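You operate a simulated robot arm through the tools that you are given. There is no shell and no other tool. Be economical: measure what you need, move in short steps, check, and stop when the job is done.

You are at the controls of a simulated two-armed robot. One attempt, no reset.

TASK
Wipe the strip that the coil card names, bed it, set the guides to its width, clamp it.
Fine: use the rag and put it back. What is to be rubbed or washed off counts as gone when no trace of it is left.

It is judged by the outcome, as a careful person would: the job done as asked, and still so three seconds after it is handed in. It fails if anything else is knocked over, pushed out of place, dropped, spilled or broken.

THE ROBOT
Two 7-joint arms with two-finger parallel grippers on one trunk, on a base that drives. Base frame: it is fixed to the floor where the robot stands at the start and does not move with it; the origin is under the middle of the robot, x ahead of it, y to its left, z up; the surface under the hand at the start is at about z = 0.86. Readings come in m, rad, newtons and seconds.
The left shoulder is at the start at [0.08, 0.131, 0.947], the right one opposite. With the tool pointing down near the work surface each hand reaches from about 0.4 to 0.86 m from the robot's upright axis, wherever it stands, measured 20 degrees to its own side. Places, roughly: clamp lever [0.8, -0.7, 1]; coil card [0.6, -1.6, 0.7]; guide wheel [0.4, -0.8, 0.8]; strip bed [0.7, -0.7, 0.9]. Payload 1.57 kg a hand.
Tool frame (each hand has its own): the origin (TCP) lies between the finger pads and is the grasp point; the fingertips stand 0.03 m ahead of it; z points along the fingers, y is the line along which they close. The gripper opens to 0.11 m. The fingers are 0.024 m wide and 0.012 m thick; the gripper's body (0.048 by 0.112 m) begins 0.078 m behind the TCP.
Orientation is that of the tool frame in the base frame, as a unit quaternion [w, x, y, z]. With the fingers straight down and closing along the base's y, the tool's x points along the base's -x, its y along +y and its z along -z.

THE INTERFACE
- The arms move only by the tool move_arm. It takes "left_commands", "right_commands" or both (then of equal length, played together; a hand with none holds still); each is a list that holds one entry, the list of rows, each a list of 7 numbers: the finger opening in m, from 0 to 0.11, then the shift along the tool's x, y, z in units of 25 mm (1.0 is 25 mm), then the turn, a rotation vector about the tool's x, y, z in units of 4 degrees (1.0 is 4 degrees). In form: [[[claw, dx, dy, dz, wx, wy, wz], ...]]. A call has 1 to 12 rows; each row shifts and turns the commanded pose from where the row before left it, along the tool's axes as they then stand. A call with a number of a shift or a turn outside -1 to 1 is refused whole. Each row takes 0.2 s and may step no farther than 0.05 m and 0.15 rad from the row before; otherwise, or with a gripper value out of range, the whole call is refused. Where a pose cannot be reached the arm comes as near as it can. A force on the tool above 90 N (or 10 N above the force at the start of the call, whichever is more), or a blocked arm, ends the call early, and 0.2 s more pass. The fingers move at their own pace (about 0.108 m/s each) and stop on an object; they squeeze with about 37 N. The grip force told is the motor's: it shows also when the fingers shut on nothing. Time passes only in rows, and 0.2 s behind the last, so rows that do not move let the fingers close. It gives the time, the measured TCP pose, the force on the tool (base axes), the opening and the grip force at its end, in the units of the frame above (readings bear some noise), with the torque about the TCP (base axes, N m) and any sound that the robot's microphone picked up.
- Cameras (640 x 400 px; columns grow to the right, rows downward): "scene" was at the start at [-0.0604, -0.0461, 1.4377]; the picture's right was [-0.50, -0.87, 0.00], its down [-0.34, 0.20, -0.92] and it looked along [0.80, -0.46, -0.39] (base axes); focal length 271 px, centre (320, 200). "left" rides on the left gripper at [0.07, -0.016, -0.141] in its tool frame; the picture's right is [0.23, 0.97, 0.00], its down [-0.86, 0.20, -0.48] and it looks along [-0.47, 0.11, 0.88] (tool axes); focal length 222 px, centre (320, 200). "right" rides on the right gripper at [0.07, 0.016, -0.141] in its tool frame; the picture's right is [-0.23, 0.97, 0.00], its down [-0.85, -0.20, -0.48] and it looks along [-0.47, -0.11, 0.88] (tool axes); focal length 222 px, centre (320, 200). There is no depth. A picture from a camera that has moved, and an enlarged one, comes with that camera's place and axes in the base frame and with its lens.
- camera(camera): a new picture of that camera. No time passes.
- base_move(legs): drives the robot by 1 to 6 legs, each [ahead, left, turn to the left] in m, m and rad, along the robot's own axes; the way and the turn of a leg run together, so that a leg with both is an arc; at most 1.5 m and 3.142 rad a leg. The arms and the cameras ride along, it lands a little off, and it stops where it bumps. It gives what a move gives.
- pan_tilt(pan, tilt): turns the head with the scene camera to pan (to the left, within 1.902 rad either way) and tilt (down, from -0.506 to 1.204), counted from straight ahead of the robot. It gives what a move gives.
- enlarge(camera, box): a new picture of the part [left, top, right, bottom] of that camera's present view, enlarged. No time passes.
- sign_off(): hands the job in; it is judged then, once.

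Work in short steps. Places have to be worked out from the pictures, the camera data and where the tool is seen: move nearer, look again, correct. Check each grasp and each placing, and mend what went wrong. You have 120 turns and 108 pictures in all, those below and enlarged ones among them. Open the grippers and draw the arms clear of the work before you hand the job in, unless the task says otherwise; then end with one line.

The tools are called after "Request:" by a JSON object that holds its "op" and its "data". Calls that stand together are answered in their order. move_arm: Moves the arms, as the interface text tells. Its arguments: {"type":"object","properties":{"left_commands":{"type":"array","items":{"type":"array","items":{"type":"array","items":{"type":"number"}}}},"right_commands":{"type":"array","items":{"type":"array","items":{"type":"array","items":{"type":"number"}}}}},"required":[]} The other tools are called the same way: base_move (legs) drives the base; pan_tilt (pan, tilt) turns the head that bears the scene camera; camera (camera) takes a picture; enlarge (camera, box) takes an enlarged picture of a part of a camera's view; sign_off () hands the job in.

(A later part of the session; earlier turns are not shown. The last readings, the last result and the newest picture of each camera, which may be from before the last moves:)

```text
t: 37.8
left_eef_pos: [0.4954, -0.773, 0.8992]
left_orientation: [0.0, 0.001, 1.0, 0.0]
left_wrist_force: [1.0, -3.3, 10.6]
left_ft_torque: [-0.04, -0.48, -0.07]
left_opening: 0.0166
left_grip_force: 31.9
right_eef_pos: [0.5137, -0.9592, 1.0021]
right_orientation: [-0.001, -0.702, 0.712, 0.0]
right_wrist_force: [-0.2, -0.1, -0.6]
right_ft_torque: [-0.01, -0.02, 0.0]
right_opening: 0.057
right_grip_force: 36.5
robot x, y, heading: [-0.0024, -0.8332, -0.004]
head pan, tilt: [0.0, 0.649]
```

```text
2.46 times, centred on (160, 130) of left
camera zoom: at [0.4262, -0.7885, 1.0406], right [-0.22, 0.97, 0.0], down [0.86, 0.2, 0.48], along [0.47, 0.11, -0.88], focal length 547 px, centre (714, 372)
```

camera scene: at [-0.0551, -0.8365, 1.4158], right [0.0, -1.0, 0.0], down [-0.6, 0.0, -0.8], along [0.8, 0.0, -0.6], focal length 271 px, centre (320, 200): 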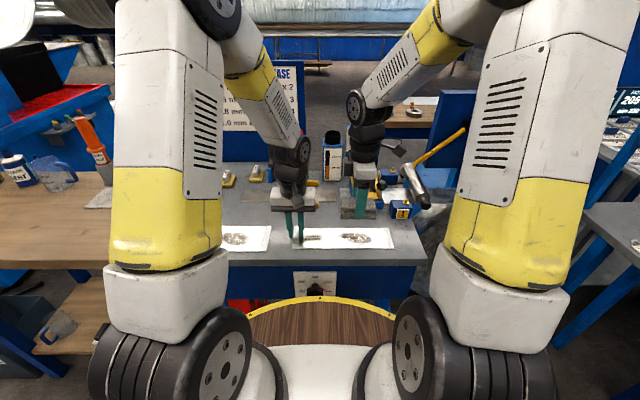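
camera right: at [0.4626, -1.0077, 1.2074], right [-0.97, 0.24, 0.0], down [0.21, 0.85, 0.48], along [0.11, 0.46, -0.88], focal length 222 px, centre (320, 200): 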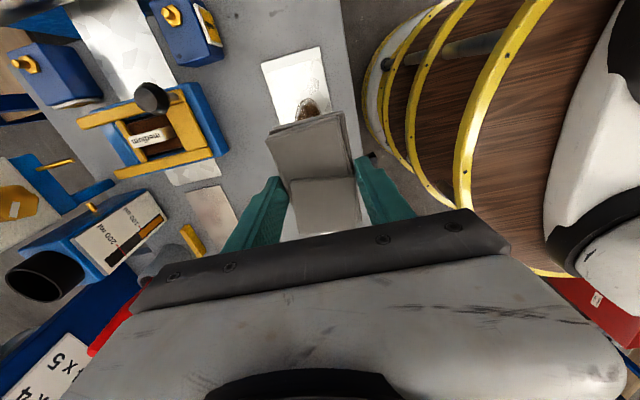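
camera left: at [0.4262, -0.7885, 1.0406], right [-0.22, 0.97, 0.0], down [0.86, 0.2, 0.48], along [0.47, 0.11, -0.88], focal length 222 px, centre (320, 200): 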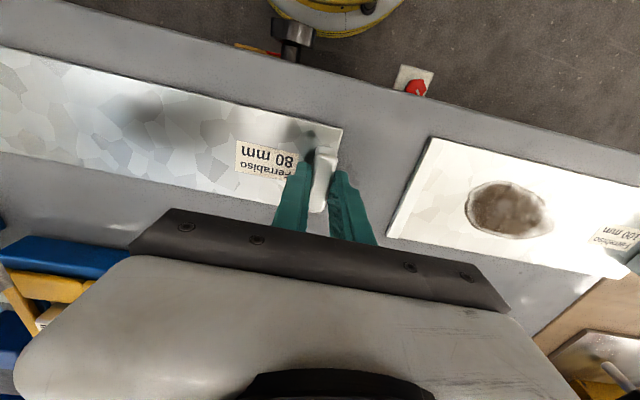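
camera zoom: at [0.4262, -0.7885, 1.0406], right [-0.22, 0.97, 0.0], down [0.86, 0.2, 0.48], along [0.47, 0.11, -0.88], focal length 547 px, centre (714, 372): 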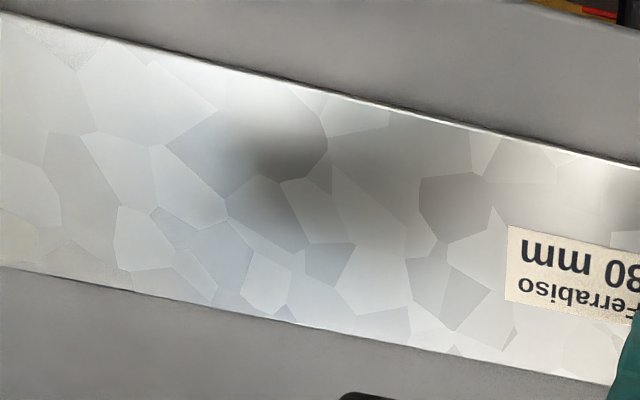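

Mottling looks like shading only. I move the rag hand up and right, out of the way, and recheck for traces.

Request:
{"op": "move_arm", "data": {"right_commands": [[[0, 0.8, 0, -0.8, 0, 0, 0], [0, 0.8, 0, -0.8, 0, 0, 0], [0, 0.8, 0, -0.8, 0, 0, 0], [0, 0.8, 0, -0.8, 0, 0, 0], [0, 0.8, 0, -0.8, 0, 0, 0], [0, 0.8, 0, -0.8, 0, 0, 0], [0, 0.8, 0, -0.8, 0, 0, 0], [0, 0.8, 0, -0.8, 0, 0, 0]]]}}

Request:
{"op": "enlarge", "data": {"camera": "left", "box": [0, 40, 290, 220]}}

Request:
{"op": "camera", "data": {"camera": "scene"}}

```text
t: 39.6
left_eef_pos: [0.4954, -0.771, 0.8993]
left_orientation: [0.0, 0.001, 1.0, 0.0]
left_wrist_force: [2.8, -1.5, 15.3]
left_ft_torque: [-0.04, -0.29, 0.0]
left_opening: 0.0164
left_grip_force: 32.2
right_eef_pos: [0.5113, -1.1174, 1.163]
right_orientation: [0.0, -0.703, 0.711, -0.001]
right_wrist_force: [0.8, -0.5, -0.2]
right_ft_torque: [0.0, -0.01, 0.02]
right_opening: 0.0568
right_grip_force: 37.1
robot x, y, heading: [0.0032, -0.8342, -0.0]
head pan, tilt: [0.0, 0.649]
```

```text
2.21 times, centred on (145, 130) of left
camera zoom: at [0.4261, -0.7884, 1.0405], right [-0.22, 0.97, 0.0], down [0.86, 0.2, 0.48], along [0.47, 0.11, -0.88], focal length 490 px, centre (706, 354)
```

zoom: 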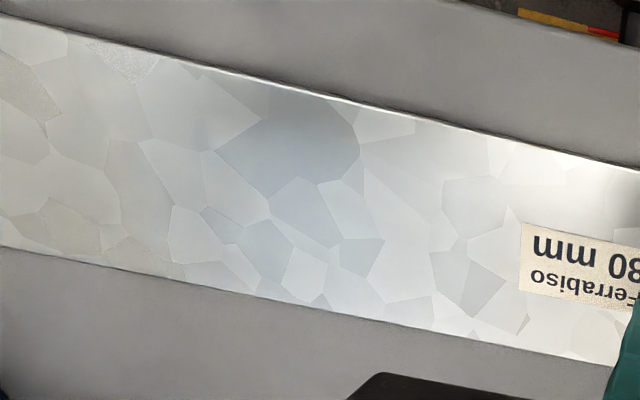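

```text
68 pictures are left
camera scene: at [-0.0553, -0.8366, 1.4157], right [0.0, -1.0, 0.0], down [-0.6, 0.0, -0.8], along [0.8, 0.0, -0.6], focal length 271 px, centre (320, 200)
```

scene: 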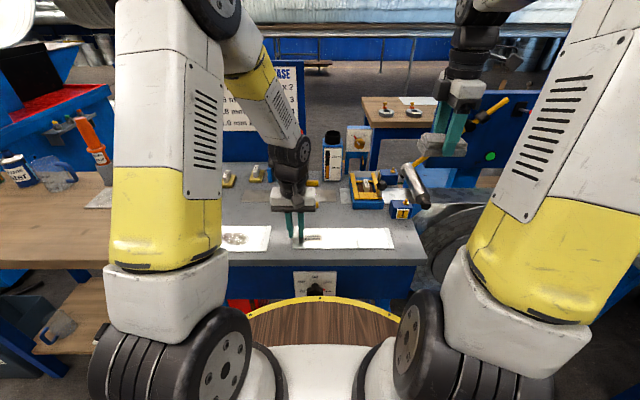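

Strip is clean. I lift it by the handle with the left hand, slowly, and check that it hangs level.

Request:
{"op": "move_arm", "data": {"left_commands": [[[0, 0, 0, -0.3, 0, 0, 0], [0, 0, 0, -0.5, 0, 0, 0], [0, 0, 0, -0.6, 0, 0, 0], [0, 0, 0, -0.8, 0, 0, 0], [0, 0, 0, -0.8, 0, 0, 0], [0, 0, 0, 0, 0, 0, 0]]]}}

Request:
{"op": "enlarge", "data": {"camera": "scene", "box": [244, 160, 424, 270]}}

```text
t: 41.0
left_eef_pos: [0.4964, -0.7744, 0.9744]
left_orientation: [0.0, 0.002, 1.0, 0.0]
left_wrist_force: [-0.3, 0.3, -2.1]
left_ft_torque: [0.2, -0.03, 0.01]
left_opening: 0.0166
left_grip_force: 31.9
right_eef_pos: [0.5128, -1.1169, 1.1618]
right_orientation: [0.001, -0.704, 0.711, 0.0]
right_wrist_force: [0.3, 0.6, 0.3]
right_ft_torque: [0.03, 0.01, 0.01]
right_opening: 0.057
right_grip_force: 37.0
robot x, y, heading: [-0.0004, -0.8369, 0.0]
head pan, tilt: [0.0, 0.649]
```

```text
3.56 times, centred on (334, 215) of scene
camera zoom: at [-0.055, -0.8366, 1.4158], right [0.0, -1.0, 0.0], down [-0.6, 0.0, -0.8], along [0.8, 0.0, -0.6], focal length 964 px, centre (270, 147)
```

zoom: 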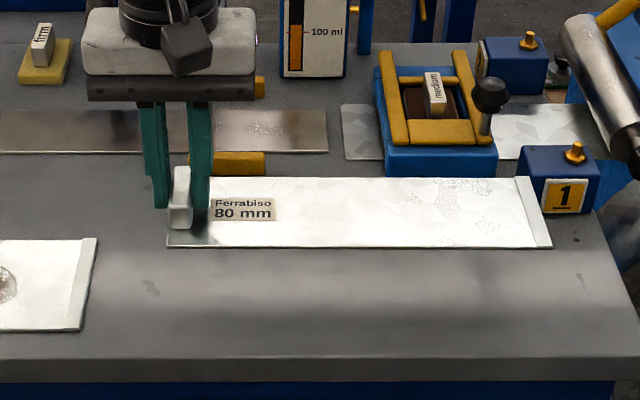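

Strip is level. I move it left 0.169 m, then partly forward toward the bed.

Request:
{"op": "move_arm", "data": {"left_commands": [[[0, 0, 0.97, 0, 0, 0, 0], [0, 0, 0.97, 0, 0, 0, 0], [0, 0, 0.97, 0, 0, 0, 0], [0, 0, 0.97, 0, 0, 0, 0], [0, 0, 0.97, 0, 0, 0, 0], [0, 0, 0.97, 0, 0, 0, 0], [0, 0, 0.94, 0, 0, 0, 0], [0, -0.9, 0, 0, 0, 0, 0], [0, -1, 0, 0, 0, 0, 0], [0, -1, 0, 0, 0, 0, 0], [0, -1, 0, 0, 0, 0, 0], [0, -1, 0, 0, 0, 0, 0]]]}}

Request:
{"op": "camera", "data": {"camera": "scene"}}

Request:
{"op": "camera", "data": {"camera": "left"}}

```text
t: 43.6
left_eef_pos: [0.6199, -0.6045, 0.9749]
left_orientation: [-0.001, 0.001, 1.0, 0.0]
left_wrist_force: [-0.3, 0.2, -1.7]
left_ft_torque: [0.19, -0.01, -0.01]
left_opening: 0.0165
left_grip_force: 31.9
right_eef_pos: [0.5116, -1.1164, 1.1627]
right_orientation: [0.0, -0.703, 0.711, 0.0]
right_wrist_force: [-0.5, -0.1, -0.8]
right_ft_torque: [-0.02, -0.01, -0.01]
right_opening: 0.057
right_grip_force: 37.0
robot x, y, heading: [-0.0036, -0.8375, -0.003]
head pan, tilt: [0.0, 0.649]
```

```text
66 pictures are left
camera scene: at [-0.0552, -0.8365, 1.4158], right [0.0, -1.0, 0.0], down [-0.6, 0.0, -0.8], along [0.8, 0.0, -0.6], focal length 271 px, centre (320, 200)
```

scene: 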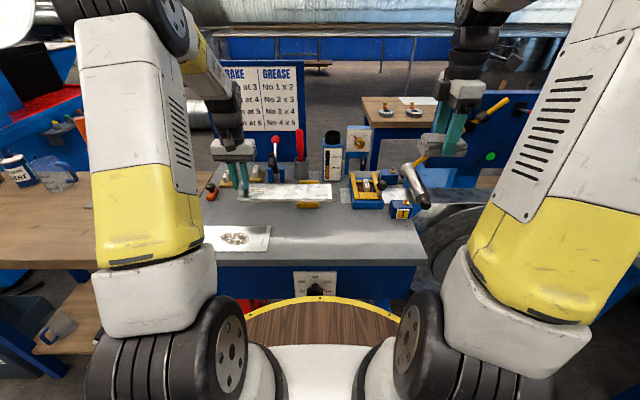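

```text
65 pictures are left
camera left: at [0.551, -0.6209, 1.1163], right [-0.22, 0.97, 0.0], down [0.86, 0.2, 0.48], along [0.47, 0.11, -0.88], focal length 222 px, centre (320, 200)
```

left: 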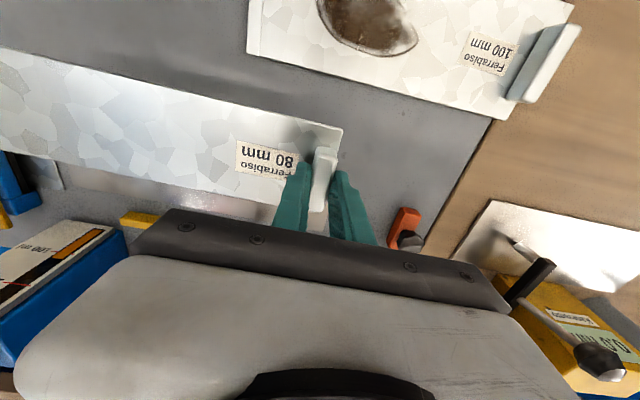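

Request:
{"op": "enlarge", "data": {"camera": "scene", "box": [200, 120, 350, 215]}}

```text
4.21 times, centred on (275, 168) of scene
camera zoom: at [-0.0552, -0.8365, 1.4158], right [0.0, -1.0, 0.0], down [-0.6, 0.0, -0.8], along [0.8, 0.0, -0.6], focal length 1141 px, centre (510, 337)
```

zoom: 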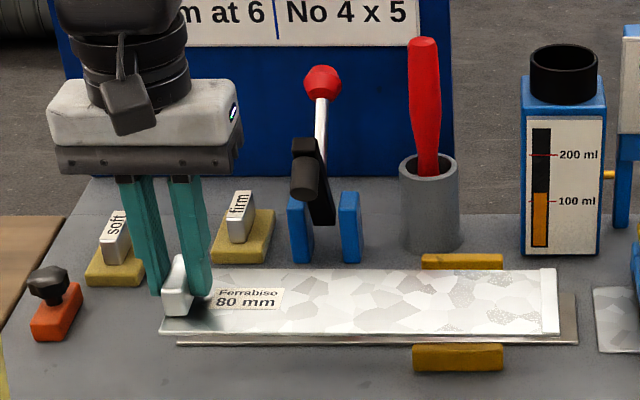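

Strip centre is (0.627,−0.731); guides' centre is about x=0.710. I move forward 0.083 m and lower to just above the plate.

Request:
{"op": "move_arm", "data": {"left_commands": [[[0, -0.9, 0, 0, 0, 0, 0], [0, -0.9, 0, 0, 0, 0, 0], [0, -0.9, 0, 0, 0, 0, 0], [0, -0.63, 0, 0, 0, 0, 0], [0, 0, 0, 0, 0, 0, 0], [0, 0, 0, 0.6, 0, 0, 0], [0, 0, 0, 0.6, 0, 0, 0], [0, 0, 0, 0.6, 0, 0, 0], [0, 0, 0, 0, 0, 0, 0]]]}}

Request:
{"op": "enlarge", "data": {"camera": "scene", "box": [200, 120, 350, 215]}}

Request:
{"op": "camera", "data": {"camera": "left"}}

```text
t: 45.6
left_eef_pos: [0.7038, -0.6054, 0.9295]
left_orientation: [0.001, 0.002, 1.0, 0.0]
left_wrist_force: [0.3, 0.3, -2.2]
left_ft_torque: [0.18, -0.02, -0.04]
left_opening: 0.0164
left_grip_force: 32.0
right_eef_pos: [0.5124, -1.1168, 1.1613]
right_orientation: [0.0, -0.704, 0.711, -0.001]
right_wrist_force: [0.1, 0.4, -0.3]
right_ft_torque: [-0.01, 0.0, 0.04]
right_opening: 0.0569
right_grip_force: 37.2
robot x, y, heading: [0.0002, -0.8338, -0.002]
head pan, tilt: [0.0, 0.649]
```

```text
4.21 times, centred on (275, 168) of scene
camera zoom: at [-0.0549, -0.8365, 1.4158], right [0.0, -1.0, 0.0], down [-0.6, 0.0, -0.8], along [0.8, 0.0, -0.6], focal length 1141 px, centre (510, 337)
```

zoom: 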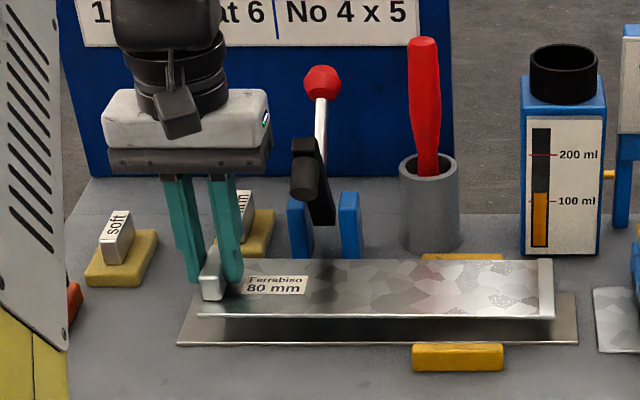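

```text
62 pictures are left
camera left: at [0.6348, -0.6219, 1.0703], right [-0.22, 0.97, 0.0], down [0.86, 0.2, 0.48], along [0.47, 0.11, -0.88], focal length 222 px, centre (320, 200)
```

left: 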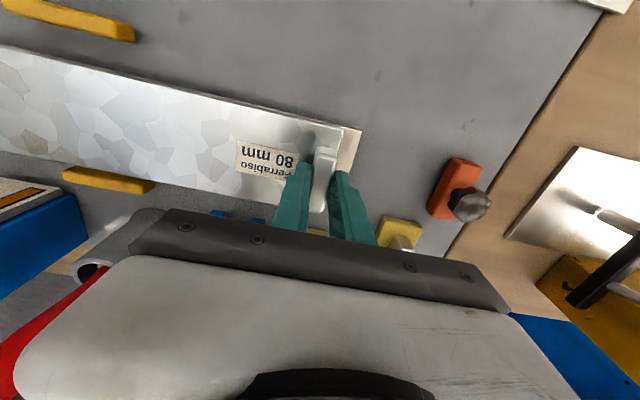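

Aligned: strip x 0.667–0.749 between guides 0.655/0.768. Lower slowly to contact.

Request:
{"op": "move_arm", "data": {"left_commands": [[[0, 0, 0, 0.4, 0, 0, 0], [0, 0, 0, 0.4, 0, 0, 0], [0, 0, 0, 0.15, 0, 0, 0], [0, 0, 0, 0.1, 0, 0, 0], [0, 0, 0, 0, 0, 0, 0]]]}}

```text
t: 46.8
left_eef_pos: [0.7034, -0.605, 0.9025]
left_orientation: [0.001, 0.001, 1.0, 0.0]
left_wrist_force: [-0.7, 0.1, 8.9]
left_ft_torque: [-0.01, 0.3, -0.07]
left_opening: 0.0166
left_grip_force: 31.9
right_eef_pos: [0.5118, -1.1169, 1.1628]
right_orientation: [-0.001, -0.703, 0.711, 0.0]
right_wrist_force: [0.1, -0.6, -0.8]
right_ft_torque: [0.04, -0.01, -0.05]
right_opening: 0.0567
right_grip_force: 37.5
robot x, y, heading: [-0.0012, -0.8362, -0.004]
head pan, tilt: [0.0, 0.649]
```

Contact (9 N). Release and rise.

Request:
{"op": "move_arm", "data": {"left_commands": [[[0.04, 0, 0, 0, 0, 0, 0], [0.04, 0, 0, 0, 0, 0, 0], [0.04, 0, 0, -0.5, 0, 0, 0], [0.04, 0, 0, -1, 0, 0, 0], [0.04, 0, 0, -1, 0, 0, 0], [0.04, 0, 0, -1, 0, 0, 0], [0.04, 1, 0, -1, 0, 0, 0], [0.04, 1, 0, -1, 0, 0, 0], [0.04, 1, 0, -1, 0, 0, 0], [0.04, 1, 0, -1, 0, 0, 0], [0.04, 1, 0, -1, 0, 0, 0], [0.04, 1, 0, 0, 0, 0, 0]]]}}

Request:
{"op": "enlarge", "data": {"camera": "scene", "box": [200, 120, 350, 215]}}

Request:
{"op": "camera", "data": {"camera": "left"}}

```text
t: 49.4
left_eef_pos: [0.5529, -0.603, 1.1153]
left_orientation: [0.0, 0.002, 1.0, 0.0]
left_wrist_force: [0.7, -0.7, 0.0]
left_ft_torque: [-0.02, 0.02, 0.03]
left_opening: 0.0398
left_grip_force: 0.1
right_eef_pos: [0.513, -1.1176, 1.1616]
right_orientation: [0.0, -0.703, 0.712, 0.0]
right_wrist_force: [0.8, -0.5, -1.1]
right_ft_torque: [0.0, 0.02, 0.0]
right_opening: 0.057
right_grip_force: 37.3
robot x, y, heading: [-0.0002, -0.836, -0.0]
head pan, tilt: [0.0, 0.649]
```

```text
4.21 times, centred on (275, 168) of scene
camera zoom: at [-0.0547, -0.8365, 1.4158], right [0.0, -1.0, 0.0], down [-0.6, 0.0, -0.8], along [0.8, 0.0, -0.6], focal length 1141 px, centre (510, 337)
```

zoom: 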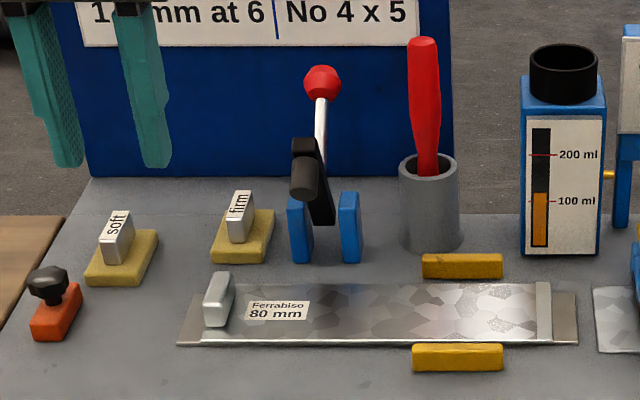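

```text
60 pictures are left
camera left: at [0.484, -0.6204, 1.2564], right [-0.22, 0.97, 0.0], down [0.86, 0.2, 0.48], along [0.47, 0.11, -0.88], focal length 222 px, centre (320, 200)
```

left: 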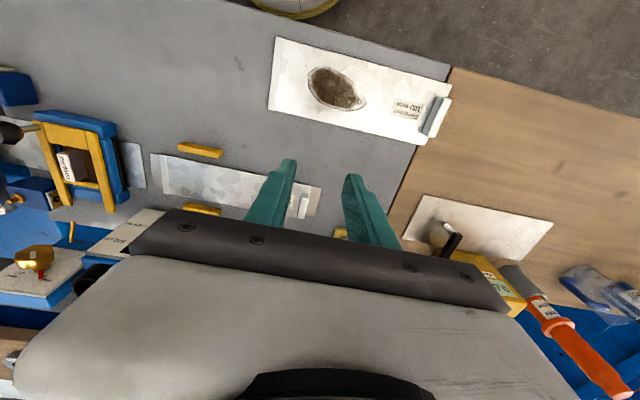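

The strip is bedded with guides open on both sides. Now I return the rag: drive back left so the right hand can reach its spot.

Request:
{"op": "base_move", "data": {"legs": [[0, 0.885, 0]]}}

Request:
{"op": "camera", "data": {"camera": "scene"}}

```text
t: 54.1
left_eef_pos: [0.5562, 0.2909, 1.1144]
left_orientation: [-0.001, 0.002, 1.0, 0.001]
left_wrist_force: [0.2, -0.3, -0.1]
left_ft_torque: [-0.01, 0.02, -0.02]
left_opening: 0.0399
left_grip_force: 0.1
right_eef_pos: [0.5156, -0.2236, 1.1614]
right_orientation: [0.0, -0.703, 0.711, 0.0]
right_wrist_force: [-0.1, 0.1, -0.6]
right_ft_torque: [-0.04, -0.04, -0.03]
right_opening: 0.0568
right_grip_force: 37.1
robot x, y, heading: [0.0003, 0.0545, -0.002]
head pan, tilt: [0.0, 0.649]
```

```text
59 pictures are left
camera scene: at [-0.0518, 0.0567, 1.4158], right [0.0, -1.0, 0.0], down [-0.6, 0.0, -0.8], along [0.8, 0.0, -0.6], focal length 271 px, centre (320, 200)
```

scene: 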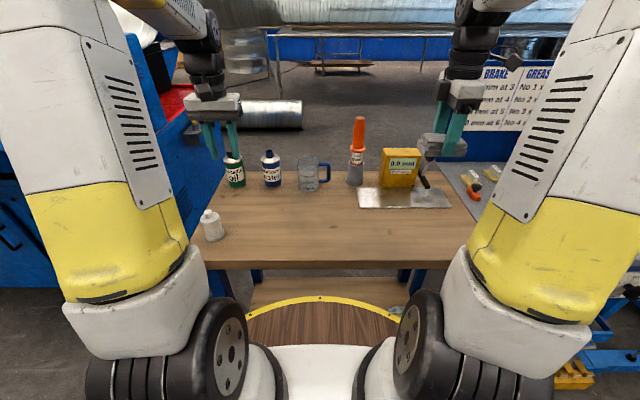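

Move over the rag's original place and lower to 0.92.

Request:
{"op": "move_arm", "data": {"right_commands": [[[0, -0.9, 0.35, 0, 0, 0, 0], [0, -0.9, 0.35, 0, 0, 0, 0], [0, -0.9, 0.35, 0.5, 0, 0, 0], [0, -0.9, 0.33, 1, 0, 0, 0], [0, -0.9, 0, 1, 0, 0, 0], [0, -0.9, 0, 1, 0, 0, 0], [0, -0.9, 0, 1, 0, 0, 0], [0, -0.76, 0, 1, 0, 0, 0], [0, 0, 0, 1, 0, 0, 0], [0, 0, 0, 1, 0, 0, 0], [0, 0, 0, 1, 0, 0, 0], [0, 0, 0, 1, 0, 0, 0]]]}}

Request:
{"op": "enlarge", "data": {"camera": "scene", "box": [310, 190, 410, 260]}}

```text
t: 56.7
left_eef_pos: [0.5559, 0.2897, 1.1145]
left_orientation: [0.0, 0.001, 1.0, 0.001]
left_wrist_force: [0.3, -0.6, 0.2]
left_ft_torque: [-0.03, -0.04, -0.03]
left_opening: 0.0401
left_grip_force: 0.0
right_eef_pos: [0.4837, -0.047, 0.9241]
right_orientation: [0.001, -0.704, 0.71, 0.0]
right_wrist_force: [-0.3, -0.3, -0.5]
right_ft_torque: [-0.02, -0.01, 0.03]
right_opening: 0.0567
right_grip_force: 37.3
robot x, y, heading: [0.0024, 0.0561, -0.001]
head pan, tilt: [0.0, 0.649]
```

```text
5.71 times, centred on (360, 225) of scene
camera zoom: at [-0.052, 0.0567, 1.4157], right [0.0, -1.0, 0.0], down [-0.6, 0.0, -0.8], along [0.8, 0.0, -0.6], focal length 1549 px, centre (91, 57)
```

zoom: 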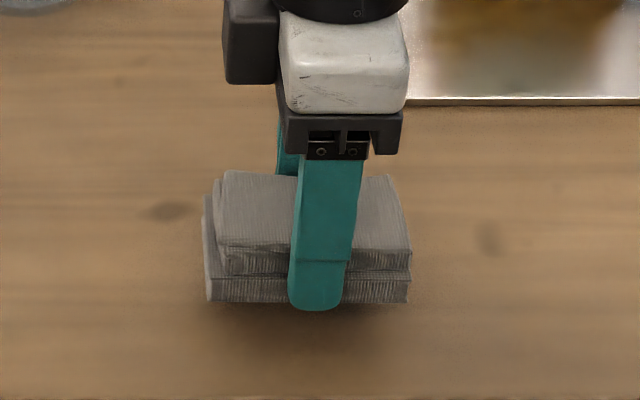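

Level. Lower gently to touch, then open.

Request:
{"op": "move_arm", "data": {"right_commands": [[[0, 0, 0.1, 0.4, 0, 0, 0], [0, 0, 0, 0.25, 0, 0, 0], [0, 0, 0, 0.12, 0, 0, 0], [0, 0, 0, 0.08, 0, 0, 0], [0, 0, 0, 0.06, 0, 0, 0], [0, 0, 0, 0, 0, 0, 0]]]}}

```text
t: 58.1
left_eef_pos: [0.5554, 0.2909, 1.1149]
left_orientation: [0.0, 0.002, 1.0, 0.0]
left_wrist_force: [0.1, -0.2, -0.3]
left_ft_torque: [0.01, -0.02, -0.01]
left_opening: 0.0401
left_grip_force: 0.0
right_eef_pos: [0.4805, -0.0462, 0.9017]
right_orientation: [0.0, -0.703, 0.711, -0.001]
right_wrist_force: [-0.7, -0.3, -0.4]
right_ft_torque: [-0.01, 0.03, 0.0]
right_opening: 0.057
right_grip_force: 37.3
robot x, y, heading: [0.002, 0.0595, -0.0]
head pan, tilt: [0.0, 0.649]
```

Request:
{"op": "move_arm", "data": {"right_commands": [[[0, 0, 0, 0.08, 0, 0, 0], [0, 0, 0, 0.06, 0, 0, 0], [0, 0, 0, 0, 0, 0, 0]]]}}

```text
t: 58.9
left_eef_pos: [0.5571, 0.2903, 1.1139]
left_orientation: [0.001, 0.002, 1.0, 0.0]
left_wrist_force: [0.3, -0.8, -0.4]
left_ft_torque: [-0.02, -0.02, 0.01]
left_opening: 0.0399
left_grip_force: 0.1
right_eef_pos: [0.481, -0.0474, 0.8971]
right_orientation: [0.0, -0.703, 0.712, 0.0]
right_wrist_force: [0.3, -0.9, -1.7]
right_ft_torque: [0.06, 0.01, 0.01]
right_opening: 0.0568
right_grip_force: 36.6
robot x, y, heading: [0.004, 0.055, -0.004]
head pan, tilt: [0.0, 0.649]
```

Rag slid up a bit during wiping; still no contact. A few more millimetres.

Request:
{"op": "move_arm", "data": {"right_commands": [[[0, 0, 0, 0.05, 0, 0, 0], [0, 0, 0, 0.05, 0, 0, 0], [0, 0, 0, 0, 0, 0, 0]]]}}

Request:
{"op": "enlarge", "data": {"camera": "scene", "box": [310, 190, 410, 260]}}

```text
t: 59.7
left_eef_pos: [0.5559, 0.2909, 1.1154]
left_orientation: [0.0, 0.001, 1.0, 0.0]
left_wrist_force: [-0.1, 0.4, -0.5]
left_ft_torque: [-0.04, 0.0, 0.01]
left_opening: 0.04
left_grip_force: 0.0
right_eef_pos: [0.4818, -0.0459, 0.8964]
right_orientation: [0.0, -0.703, 0.711, 0.0]
right_wrist_force: [-0.6, -0.2, 4.7]
right_ft_torque: [-0.23, 0.12, -0.02]
right_opening: 0.0567
right_grip_force: 36.5
robot x, y, heading: [-0.0024, 0.0554, -0.004]
head pan, tilt: [0.0, 0.649]
```

```text
5.71 times, centred on (360, 225) of scene
camera zoom: at [-0.0519, 0.0568, 1.4158], right [0.0, -1.0, 0.0], down [-0.6, 0.0, -0.8], along [0.8, 0.0, -0.6], focal length 1549 px, centre (91, 57)
```

zoom: 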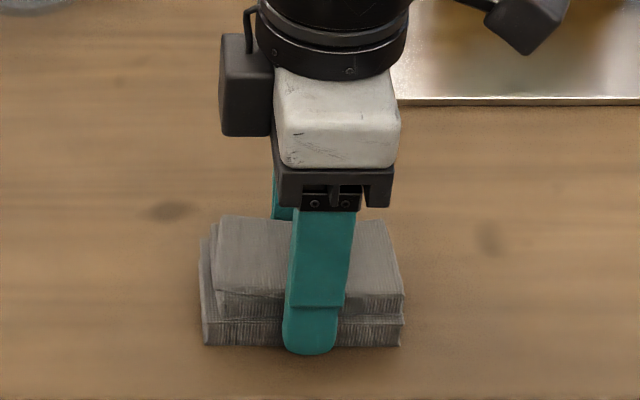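

Touching. Open and rise clear.

Request:
{"op": "move_arm", "data": {"right_commands": [[[0.1, 0, 0, 0, 0, 0, 0], [0.1, 0, 0, 0, 0, 0, 0], [0.1, 0, 0, -0.5, 0, 0, 0], [0.1, 0, 0, -1, 0, 0, 0], [0.1, 0, 0, -1, 0, 0, 0], [0.1, 0, 0, -1, 0, 0, 0], [0.1, 0, 0, -1, 0, 0, 0], [0.1, 0, 0, -1, 0, 0, 0], [0.1, 0, 0, -1, 0, 0, 0], [0.1, 0, 0, -1, 0, 0, 0], [0.1, 0, 0, -1, 0, 0, 0], [0.1, 0, 0, -1, 0, 0, 0]]]}}

Request:
{"op": "camera", "data": {"camera": "scene"}}

```text
t: 62.3
left_eef_pos: [0.5562, 0.2882, 1.1155]
left_orientation: [0.0, 0.001, 1.0, 0.0]
left_wrist_force: [1.1, 0.0, 0.3]
left_ft_torque: [0.0, -0.04, 0.01]
left_opening: 0.0401
left_grip_force: 0.1
right_eef_pos: [0.4817, -0.0467, 1.1344]
right_orientation: [0.001, -0.703, 0.711, 0.0]
right_wrist_force: [0.0, 0.4, 0.5]
right_ft_torque: [0.0, 0.03, 0.01]
right_opening: 0.1
right_grip_force: 0.1
robot x, y, heading: [0.0002, 0.0558, -0.002]
head pan, tilt: [0.0, 0.649]
```

```text
56 pictures are left
camera scene: at [-0.0517, 0.0567, 1.4158], right [0.0, -1.0, 0.0], down [-0.6, 0.0, -0.8], along [0.8, 0.0, -0.6], focal length 271 px, centre (320, 200)
```

scene: 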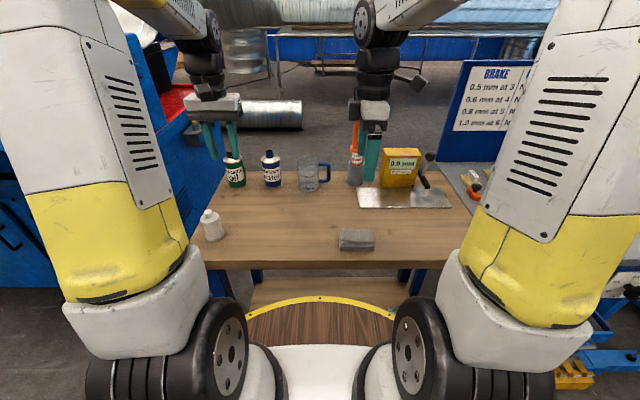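

Rag is back. Next the guide wheel needs a horizontal approach with the base farther back; I check behind the robot first.

Request:
{"op": "pan_tilt", "data": {"pan": -1.9, "tilt": 0.7}}

Request:
{"op": "camera", "data": {"camera": "scene"}}

Request:
{"op": "pan_tilt", "data": {"pan": 1.9, "tilt": 0.7}}

Request:
{"op": "camera", "data": {"camera": "scene"}}

```text
t: 64.2
left_eef_pos: [0.5558, 0.2896, 1.1151]
left_orientation: [0.001, 0.001, 1.0, 0.0]
left_wrist_force: [0.1, -0.1, -0.5]
left_ft_torque: [-0.02, 0.04, -0.01]
left_opening: 0.0403
left_grip_force: 0.0
right_eef_pos: [0.4821, -0.0465, 1.1336]
right_orientation: [0.001, -0.704, 0.71, -0.001]
right_wrist_force: [0.4, 0.3, -0.1]
right_ft_torque: [0.02, 0.01, 0.0]
right_opening: 0.1004
right_grip_force: 0.0
robot x, y, heading: [0.004, 0.0567, -0.006]
head pan, tilt: [-1.901, 0.7]
```

```text
55 pictures are left
camera scene: at [-0.1663, -0.0233, 1.4114], right [-0.95, 0.33, 0.0], down [0.21, 0.61, -0.77], along [-0.25, -0.72, -0.64], focal length 271 px, centre (320, 200)
```

scene: 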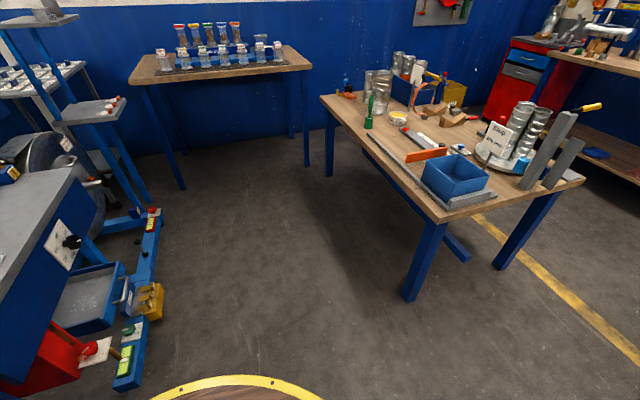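

```text
t: 67.3
left_eef_pos: [0.5561, 0.2902, 1.1139]
left_orientation: [0.0, 0.002, 1.0, 0.0]
left_wrist_force: [0.5, 0.6, 0.5]
left_ft_torque: [-0.03, -0.01, -0.03]
left_opening: 0.0399
left_grip_force: 0.1
right_eef_pos: [0.4818, -0.0455, 1.1339]
right_orientation: [0.001, -0.704, 0.711, 0.0]
right_wrist_force: [0.2, 0.5, 0.6]
right_ft_torque: [-0.01, 0.01, 0.01]
right_opening: 0.1
right_grip_force: 0.2
robot x, y, heading: [0.0001, 0.0584, -0.008]
head pan, tilt: [1.901, 0.7]
```

```text
54 pictures are left
camera scene: at [-0.1658, 0.1375, 1.4114], right [0.95, 0.32, 0.0], down [0.21, -0.61, -0.76], along [-0.24, 0.72, -0.64], focal length 271 px, centre (320, 200)
```

scene: 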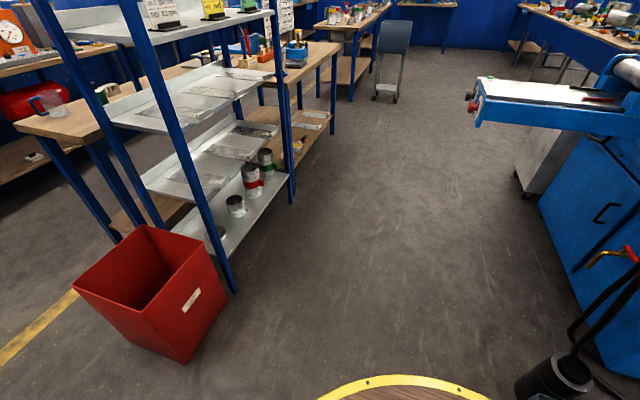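

Room enough behind. Drive back 0.33 and right 0.71 m, then turn the right hand to point forward.

Request:
{"op": "base_move", "data": {"legs": [[-0.33, 0, 0], [0, -0.7, 0]]}}

Request:
{"op": "pan_tilt", "data": {"pan": -0.2, "tilt": 0.7}}

Request:
{"op": "camera", "data": {"camera": "scene"}}

Request:
{"op": "enlarge", "data": {"camera": "scene", "box": [300, 180, 420, 260]}}

```text
t: 72.9
left_eef_pos: [0.227, -0.4074, 1.1145]
left_orientation: [-0.001, 0.0, 1.0, 0.0]
left_wrist_force: [0.5, 0.0, 0.2]
left_ft_torque: [0.03, -0.01, 0.02]
left_opening: 0.0401
left_grip_force: 0.0
right_eef_pos: [0.1548, -0.7446, 1.1343]
right_orientation: [0.0, -0.705, 0.709, 0.0]
right_wrist_force: [0.2, -0.8, -0.2]
right_ft_torque: [0.01, -0.02, 0.06]
right_opening: 0.1001
right_grip_force: 0.0
robot x, y, heading: [-0.3214, -0.6402, 0.003]
head pan, tilt: [1.901, 0.7]
```

```text
t: 74.9
left_eef_pos: [0.2256, -0.4076, 1.114]
left_orientation: [0.0, -0.001, 1.0, -0.001]
left_wrist_force: [0.6, -0.2, 0.1]
left_ft_torque: [0.04, 0.0, 0.0]
left_opening: 0.04
left_grip_force: 0.1
right_eef_pos: [0.1533, -0.7434, 1.1343]
right_orientation: [0.0, -0.704, 0.71, 0.0]
right_wrist_force: [-0.2, 0.1, -0.2]
right_ft_torque: [-0.01, 0.01, -0.01]
right_opening: 0.0998
right_grip_force: 0.2
robot x, y, heading: [-0.3254, -0.6392, 0.003]
head pan, tilt: [-0.201, 0.7]
```

```text
53 pictures are left
camera scene: at [-0.3833, -0.6603, 1.4114], right [-0.2, -0.98, 0.0], down [-0.63, 0.13, -0.76], along [0.75, -0.15, -0.64], focal length 271 px, centre (320, 200)
```

scene: 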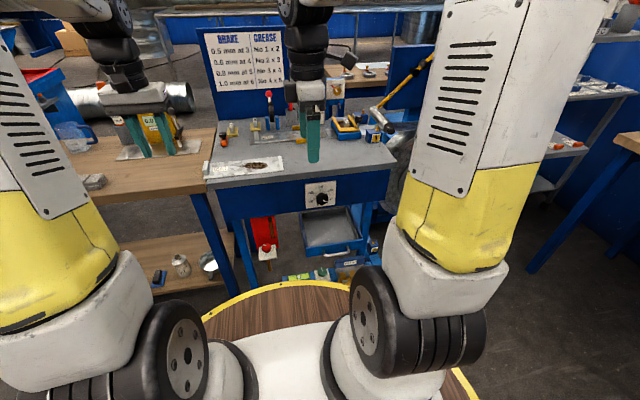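

```text
5.00 times, centred on (360, 220) of scene
camera zoom: at [-0.3833, -0.6603, 1.4114], right [-0.2, -0.98, 0.0], down [-0.63, 0.13, -0.76], along [0.75, -0.15, -0.64], focal length 1355 px, centre (120, 100)
```

zoom: 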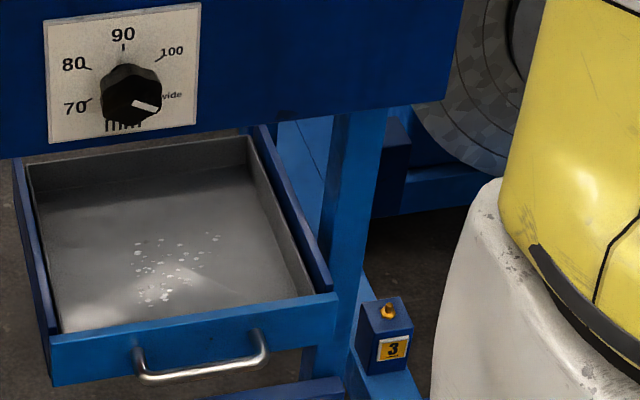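

Knob axis at about y −0.82, z 0.76, panel at x≈0.415; the pointer is on "wide". I pitch the right hand forward and shift it to y≈−0.82.

Request:
{"op": "move_arm", "data": {"right_commands": [[[0.08, 0.25, 0, 0, 1, 0, 0], [0.08, 0.25, 0, 0, 1, 0, 0], [0.08, 0.25, 0, 0, 1, 0, 0], [0.08, 0.25, 0, 0, 1, 0, 0], [0.08, 0.25, 0, 0, 1, 0, 0], [0.08, 0.25, 0, 0, 1, 0, 0], [0.08, 0.25, 0, 0, 1, 0, 0], [0.08, 0.25, 0, 0, 1, 0, 0], [0.08, 0.25, 0, 0, 1, 0, 0], [0.08, 0.25, 0, 0, 1, 0, 0], [0.08, 0.25, 0, 0, 1, 0, 0], [0.08, 0.25, 0, 0, 1, 0, 0]]]}}

Request:
{"op": "move_arm", "data": {"right_commands": [[[0.08, 0, 0, 0, 1, 0, 0], [0.08, 0, 0, 0, 1, 0, 0], [0.08, 0, 0, 0, 1, 0, 0], [0.08, 0, 0, 0, 1, 0, 0], [0.08, 0, 0, 0, 1, 0, 0], [0.08, 0, 0, 0, 1, 0, 0], [0.08, 0, 0, 0, 1, 0, 0], [0.08, 0, 0, 0, 1, 0, 0], [0.08, 0, 0, 0, 1, 0, 0], [0.08, 0, 0, 0, 1, 0, 0], [0.08, 0, 0, 0, 0.5, 0, 0], [0.08, 0, 0, 0, 0, 0, 0]]]}}

Request:
{"op": "camera", "data": {"camera": "scene"}}

```text
t: 77.5
left_eef_pos: [0.2269, -0.4075, 1.1148]
left_orientation: [0.0, 0.0, 1.0, 0.0]
left_wrist_force: [-0.1, 0.0, 0.9]
left_ft_torque: [0.01, -0.01, 0.04]
left_opening: 0.0396
left_grip_force: 0.0
right_eef_pos: [0.1537, -0.8186, 1.133]
right_orientation: [0.288, -0.644, 0.647, -0.29]
right_wrist_force: [-0.6, 1.3, -0.4]
right_ft_torque: [-0.02, 0.01, -0.02]
right_opening: 0.0802
right_grip_force: 0.0
robot x, y, heading: [-0.3281, -0.6456, -0.001]
head pan, tilt: [-0.201, 0.7]
```

```text
t: 80.1
left_eef_pos: [0.2273, -0.4084, 1.1138]
left_orientation: [0.0, -0.001, 1.0, 0.0]
left_wrist_force: [-0.3, 0.1, 0.5]
left_ft_torque: [0.01, 0.0, -0.04]
left_opening: 0.0402
left_grip_force: 0.0
right_eef_pos: [0.2603, -0.8296, 1.2118]
right_orientation: [-0.498, 0.498, -0.501, 0.502]
right_wrist_force: [-0.5, -0.5, 1.0]
right_ft_torque: [0.01, -0.03, -0.04]
right_opening: 0.0799
right_grip_force: 0.1
right hand out of reach, approached as far as the arm can: row 1, 2, 3, 4, 5, 6, 7, 8, 9, 10, 11
robot x, y, heading: [-0.3274, -0.6443, 0.003]
head pan, tilt: [-0.201, 0.7]
```

```text
51 pictures are left
camera scene: at [-0.3834, -0.6604, 1.4114], right [-0.2, -0.98, 0.0], down [-0.63, 0.13, -0.76], along [0.75, -0.15, -0.64], focal length 271 px, centre (320, 200)
```

scene: 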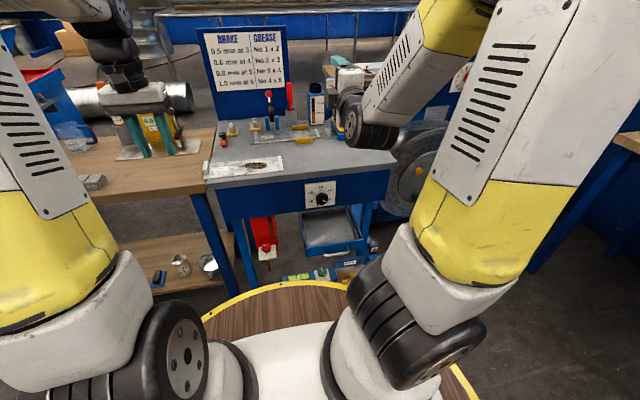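

The hand points forward now at (0.26,−0.83,1.21). I lower it in part (tool y is down) while keeping forward.

Request:
{"op": "move_arm", "data": {"right_commands": [[[0.08, 0, 0.8, 0.5, 0, 0, 0], [0.08, 0, 0.8, 0.5, 0, 0, 0], [0.08, 0, 0.8, 0.5, 0, 0, 0], [0.08, 0, 0.8, 0.5, 0, 0, 0], [0.08, 0, 0.8, 0, 0, 0, 0], [0.08, 0, 0.8, 0, 0, 0, 0], [0.08, 0, 0.8, 0, 0, 0, 0], [0.08, 0, 0, 0, 0, 0, 0]]]}}

Request:
{"op": "camera", "data": {"camera": "scene"}}

```text
t: 81.9
left_eef_pos: [0.2267, -0.408, 1.1147]
left_orientation: [0.0, -0.001, 1.0, -0.001]
left_wrist_force: [0.5, 0.8, 0.0]
left_ft_torque: [0.0, -0.01, -0.03]
left_opening: 0.04
left_grip_force: 0.0
right_eef_pos: [0.3089, -0.8315, 1.0741]
right_orientation: [-0.498, 0.499, -0.502, 0.502]
right_wrist_force: [0.1, -0.2, 0.8]
right_ft_torque: [0.02, 0.02, -0.01]
right_opening: 0.08
right_grip_force: 0.0
robot x, y, heading: [-0.3263, -0.6431, -0.005]
head pan, tilt: [-0.201, 0.7]
```

```text
50 pictures are left
camera scene: at [-0.3833, -0.6604, 1.4114], right [-0.2, -0.98, 0.0], down [-0.63, 0.13, -0.76], along [0.75, -0.15, -0.64], focal length 271 px, centre (320, 200)
```

scene: 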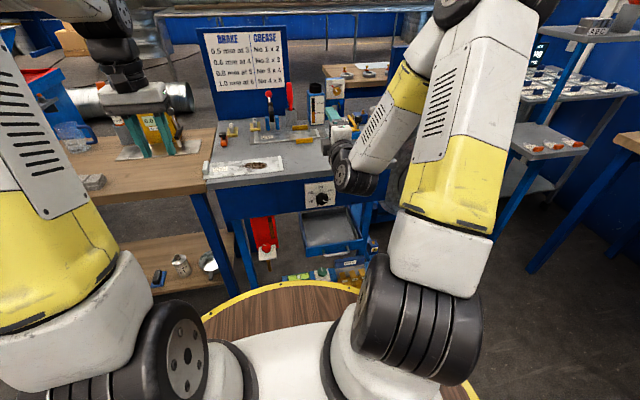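

Lower further to z≈0.80.

Request:
{"op": "move_arm", "data": {"right_commands": [[[0.08, 0, 1, -0.2, 0, 0, 0], [0.08, 0, 1, 0, 0, 0, 0], [0.08, 0, 1, 0, 0, 0, 0], [0.08, 0, 1, 0, 0, 0, 0], [0.08, 0, 1, 0, 0, 0, 0], [0.08, 0, 1, 0, 0, 0, 0], [0.08, 0, 1, 0, 0, 0, 0], [0.08, 0, 1, 0, 0, 0, 0], [0.08, 0, 1, 0, 0, 0, 0], [0.08, 0, 1, 0, 0, 0, 0], [0.08, 0, 1, 0, 0, 0, 0], [0.08, 0, 0, 0, 0, 0, 0]]]}}

Request:
{"op": "camera", "data": {"camera": "scene"}}

Request:
{"op": "camera", "data": {"camera": "right"}}

```text
t: 84.5
left_eef_pos: [0.2274, -0.4085, 1.1148]
left_orientation: [0.0, 0.0, 1.0, 0.0]
left_wrist_force: [0.1, 0.6, -0.2]
left_ft_torque: [0.02, 0.01, 0.01]
left_opening: 0.0402
left_grip_force: 0.2
right_eef_pos: [0.3038, -0.8306, 0.7971]
right_orientation: [0.499, -0.498, 0.502, -0.501]
right_wrist_force: [0.3, -1.0, 0.0]
right_ft_torque: [0.0, 0.0, 0.0]
right_opening: 0.0801
right_grip_force: 0.1
robot x, y, heading: [-0.3297, -0.6432, 0.004]
head pan, tilt: [-0.201, 0.7]
```

```text
49 pictures are left
camera scene: at [-0.3833, -0.6604, 1.4114], right [-0.2, -0.98, 0.0], down [-0.63, 0.13, -0.76], along [0.75, -0.15, -0.64], focal length 271 px, centre (320, 200)
```

scene: 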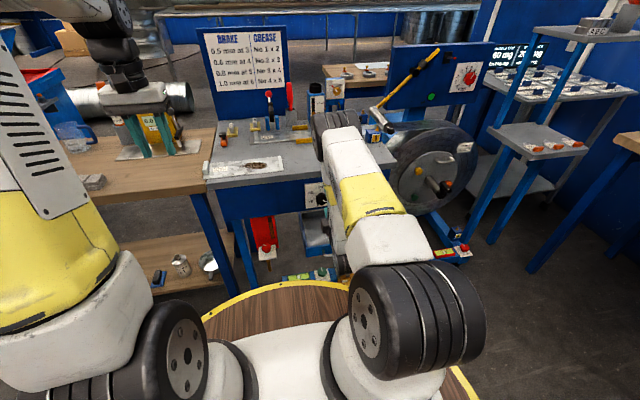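

```text
48 pictures are left
camera right: at [0.1634, -0.8993, 0.7807], right [0.0, 0.23, -0.97], down [-0.47, 0.86, 0.2], along [0.88, 0.46, 0.11], focal length 222 px, centre (320, 200)
```

right: 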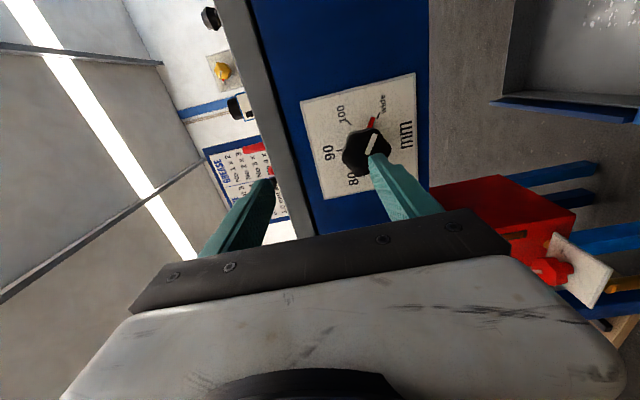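

The knob is in the hand camera's view; I enlarge it.

Request:
{"op": "enlarge", "data": {"camera": "right", "box": [290, 70, 450, 210]}}

```text
2.86 times, centred on (370, 140) of right
camera zoom: at [0.1634, -0.8993, 0.7807], right [0.0, 0.23, -0.97], down [-0.47, 0.86, 0.2], along [0.88, 0.46, 0.11], focal length 635 px, centre (177, 371)
```

zoom: 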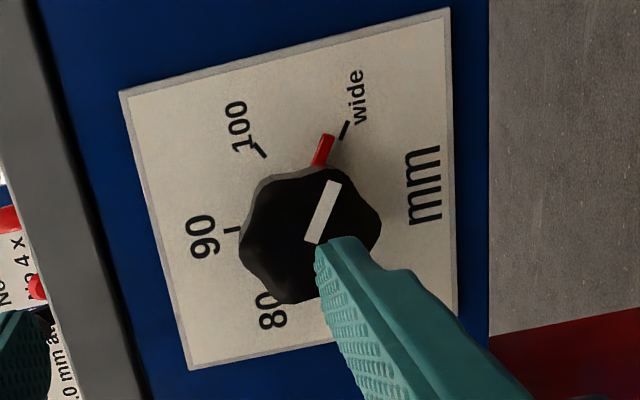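

Knob axis ≈ (y −0.828, z 0.750), needing about 180° counter-clockwise from "wide" to 80. I centre on it and pre-roll the hand +40° clockwise.

Request:
{"op": "move_arm", "data": {"right_commands": [[[0.08, -0.05, 0.94, 0, 0, 0, 0], [0.08, -0.05, 0.94, 0, 0, 0, 0], [0.08, 0, 0, 0, 0, 0, 1], [0.08, 0, 0, 0, 0, 0, 1], [0.08, 0, 0, 0, 0, 0, 1], [0.08, 0, 0, 0, 0, 0, 1], [0.08, 0, 0, 0, 0, 0, 1], [0.08, 0, 0, 0, 0, 0, 1], [0.08, 0, 0, 0, 0, 0, 1], [0.08, 0, 0, 0, 0, 0, 1], [0.08, 0, 0, 0, 0, 0, 1], [0.08, 0, 0, 0, 0, 0, 1]]]}}

Request:
{"op": "camera", "data": {"camera": "right"}}

```text
t: 87.1
left_eef_pos: [0.2271, -0.4088, 1.1149]
left_orientation: [0.0, 0.0, 1.0, -0.001]
left_wrist_force: [-0.6, -0.7, -0.3]
left_ft_torque: [0.02, 0.04, -0.01]
left_opening: 0.0402
left_grip_force: 0.0
right_eef_pos: [0.3059, -0.8278, 0.7491]
right_orientation: [0.64, -0.296, 0.642, -0.3]
right_wrist_force: [1.0, -0.1, -0.5]
right_ft_torque: [-0.02, -0.05, -0.02]
right_opening: 0.08
right_grip_force: 0.0
robot x, y, heading: [-0.3262, -0.6436, 0.0]
head pan, tilt: [-0.201, 0.7]
```

```text
46 pictures are left
camera right: at [0.1638, -0.8695, 0.6924], right [0.0, 0.8, -0.6], down [-0.48, 0.53, 0.7], along [0.88, 0.28, 0.38], focal length 222 px, centre (320, 200)
```

right: 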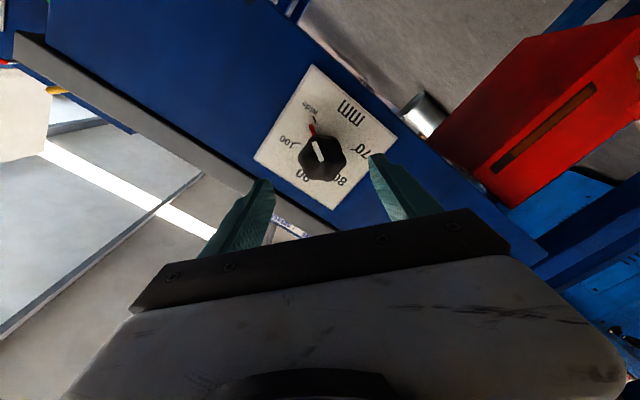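

Well centred on the knob. I advance to x≈0.36 slowly.

Request:
{"op": "move_arm", "data": {"right_commands": [[[0.08, 0, 0, 0.7, 0, 0, 0], [0.08, 0, 0, 0.7, 0, 0, 0], [0.08, 0, 0, 0.5, 0, 0, 0], [0.08, 0, 0, 0.3, 0, 0, 0], [0.08, 0, 0, 0, 0, 0, 0]]]}}

Request:
{"op": "camera", "data": {"camera": "right"}}

Request:
{"op": "enlarge", "data": {"camera": "right", "box": [220, 60, 440, 260]}}

```text
t: 88.3
left_eef_pos: [0.2259, -0.4083, 1.1144]
left_orientation: [-0.001, -0.001, 1.0, 0.0]
left_wrist_force: [0.4, 0.0, 0.1]
left_ft_torque: [0.02, 0.0, 0.03]
left_opening: 0.0398
left_grip_force: 0.2
right_eef_pos: [0.3603, -0.8274, 0.7498]
right_orientation: [0.64, -0.297, 0.642, -0.301]
right_wrist_force: [-0.3, -0.1, -0.1]
right_ft_torque: [0.01, 0.02, 0.01]
right_opening: 0.08
right_grip_force: 0.0
robot x, y, heading: [-0.326, -0.6413, 0.002]
head pan, tilt: [-0.201, 0.7]
```

```text
45 pictures are left
camera right: at [0.2195, -0.8699, 0.6928], right [0.01, 0.8, -0.6], down [-0.48, 0.53, 0.7], along [0.88, 0.28, 0.38], focal length 222 px, centre (320, 200)
```

right: 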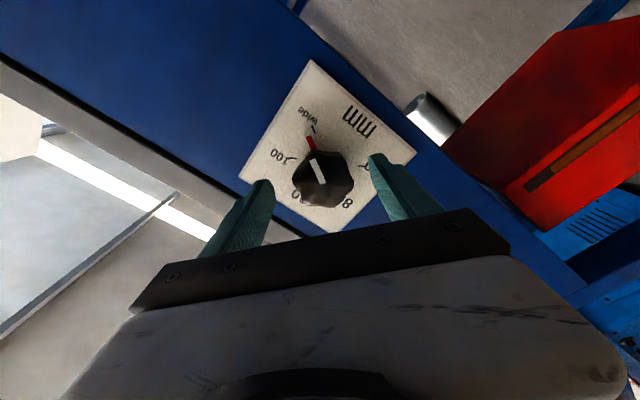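

```text
2.00 times, centred on (330, 160) of right
camera zoom: at [0.2195, -0.8699, 0.6928], right [0.01, 0.8, -0.6], down [-0.48, 0.53, 0.7], along [0.88, 0.28, 0.38], focal length 444 px, centre (300, 280)
```

zoom: 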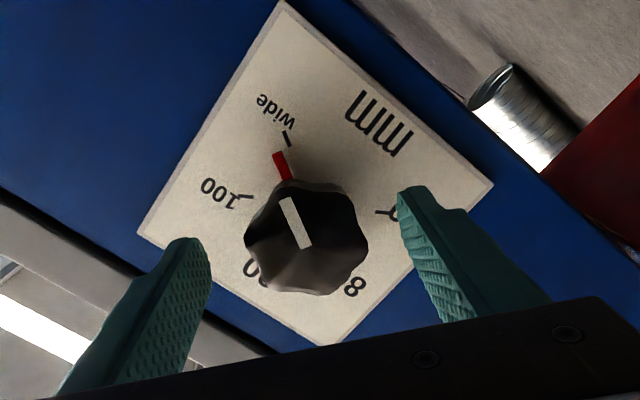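

Knob front ≈0.385. Advance 10 mm more and grip.

Request:
{"op": "move_arm", "data": {"right_commands": [[[0.08, 0, 0, 0.25, 0, 0, 0], [0.08, 0, 0, 0.15, 0, 0, 0], [0.08, 0, 0, 0, 0, 0, 0]]]}}

Request:
{"op": "move_arm", "data": {"right_commands": [[[0.0, 0, 0, 0, 0, 0, 0], [0.0, 0, 0, 0, 0, 0, 0], [0.0, 0, 0, 0, 0, 0, 0]]]}}

Request:
{"op": "enlarge", "data": {"camera": "right", "box": [220, 60, 440, 260]}}

```text
t: 89.1
left_eef_pos: [0.2262, -0.4074, 1.1153]
left_orientation: [0.0, -0.002, 1.0, 0.0]
left_wrist_force: [0.7, -0.2, 0.4]
left_ft_torque: [0.01, 0.02, -0.01]
left_opening: 0.0403
left_grip_force: 0.0
right_eef_pos: [0.3704, -0.828, 0.7492]
right_orientation: [0.64, -0.296, 0.642, -0.3]
right_wrist_force: [0.0, 0.1, -0.2]
right_ft_torque: [-0.04, 0.0, 0.01]
right_opening: 0.0799
right_grip_force: 0.1
robot x, y, heading: [-0.3273, -0.6429, 0.006]
head pan, tilt: [-0.201, 0.7]
```

```text
t: 89.9
left_eef_pos: [0.2275, -0.4068, 1.1148]
left_orientation: [0.0, 0.0, 1.0, 0.001]
left_wrist_force: [-1.0, -0.1, -0.5]
left_ft_torque: [0.01, 0.02, 0.02]
left_opening: 0.0399
left_grip_force: 0.2
right_eef_pos: [0.3694, -0.8267, 0.7482]
right_orientation: [0.639, -0.298, 0.642, -0.3]
right_wrist_force: [1.4, 7.3, -12.2]
right_ft_torque: [-0.01, 0.21, 0.23]
right_opening: 0.047
right_grip_force: 45.3
robot x, y, heading: [-0.327, -0.6417, 0.004]
head pan, tilt: [-0.201, 0.7]
```

```text
2.00 times, centred on (330, 160) of right
camera zoom: at [0.2289, -0.8692, 0.6915], right [0.0, 0.8, -0.6], down [-0.47, 0.53, 0.7], along [0.88, 0.28, 0.38], focal length 444 px, centre (300, 280)
```

zoom: 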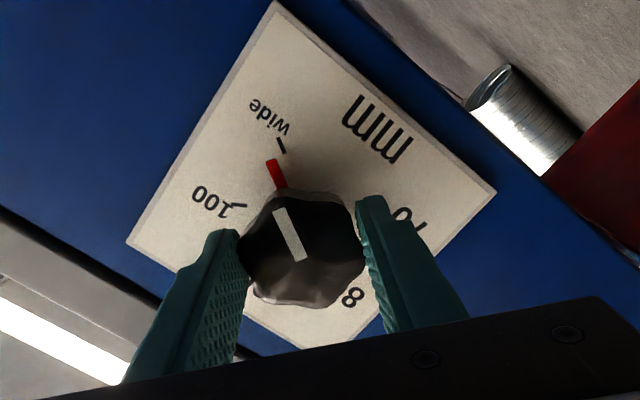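

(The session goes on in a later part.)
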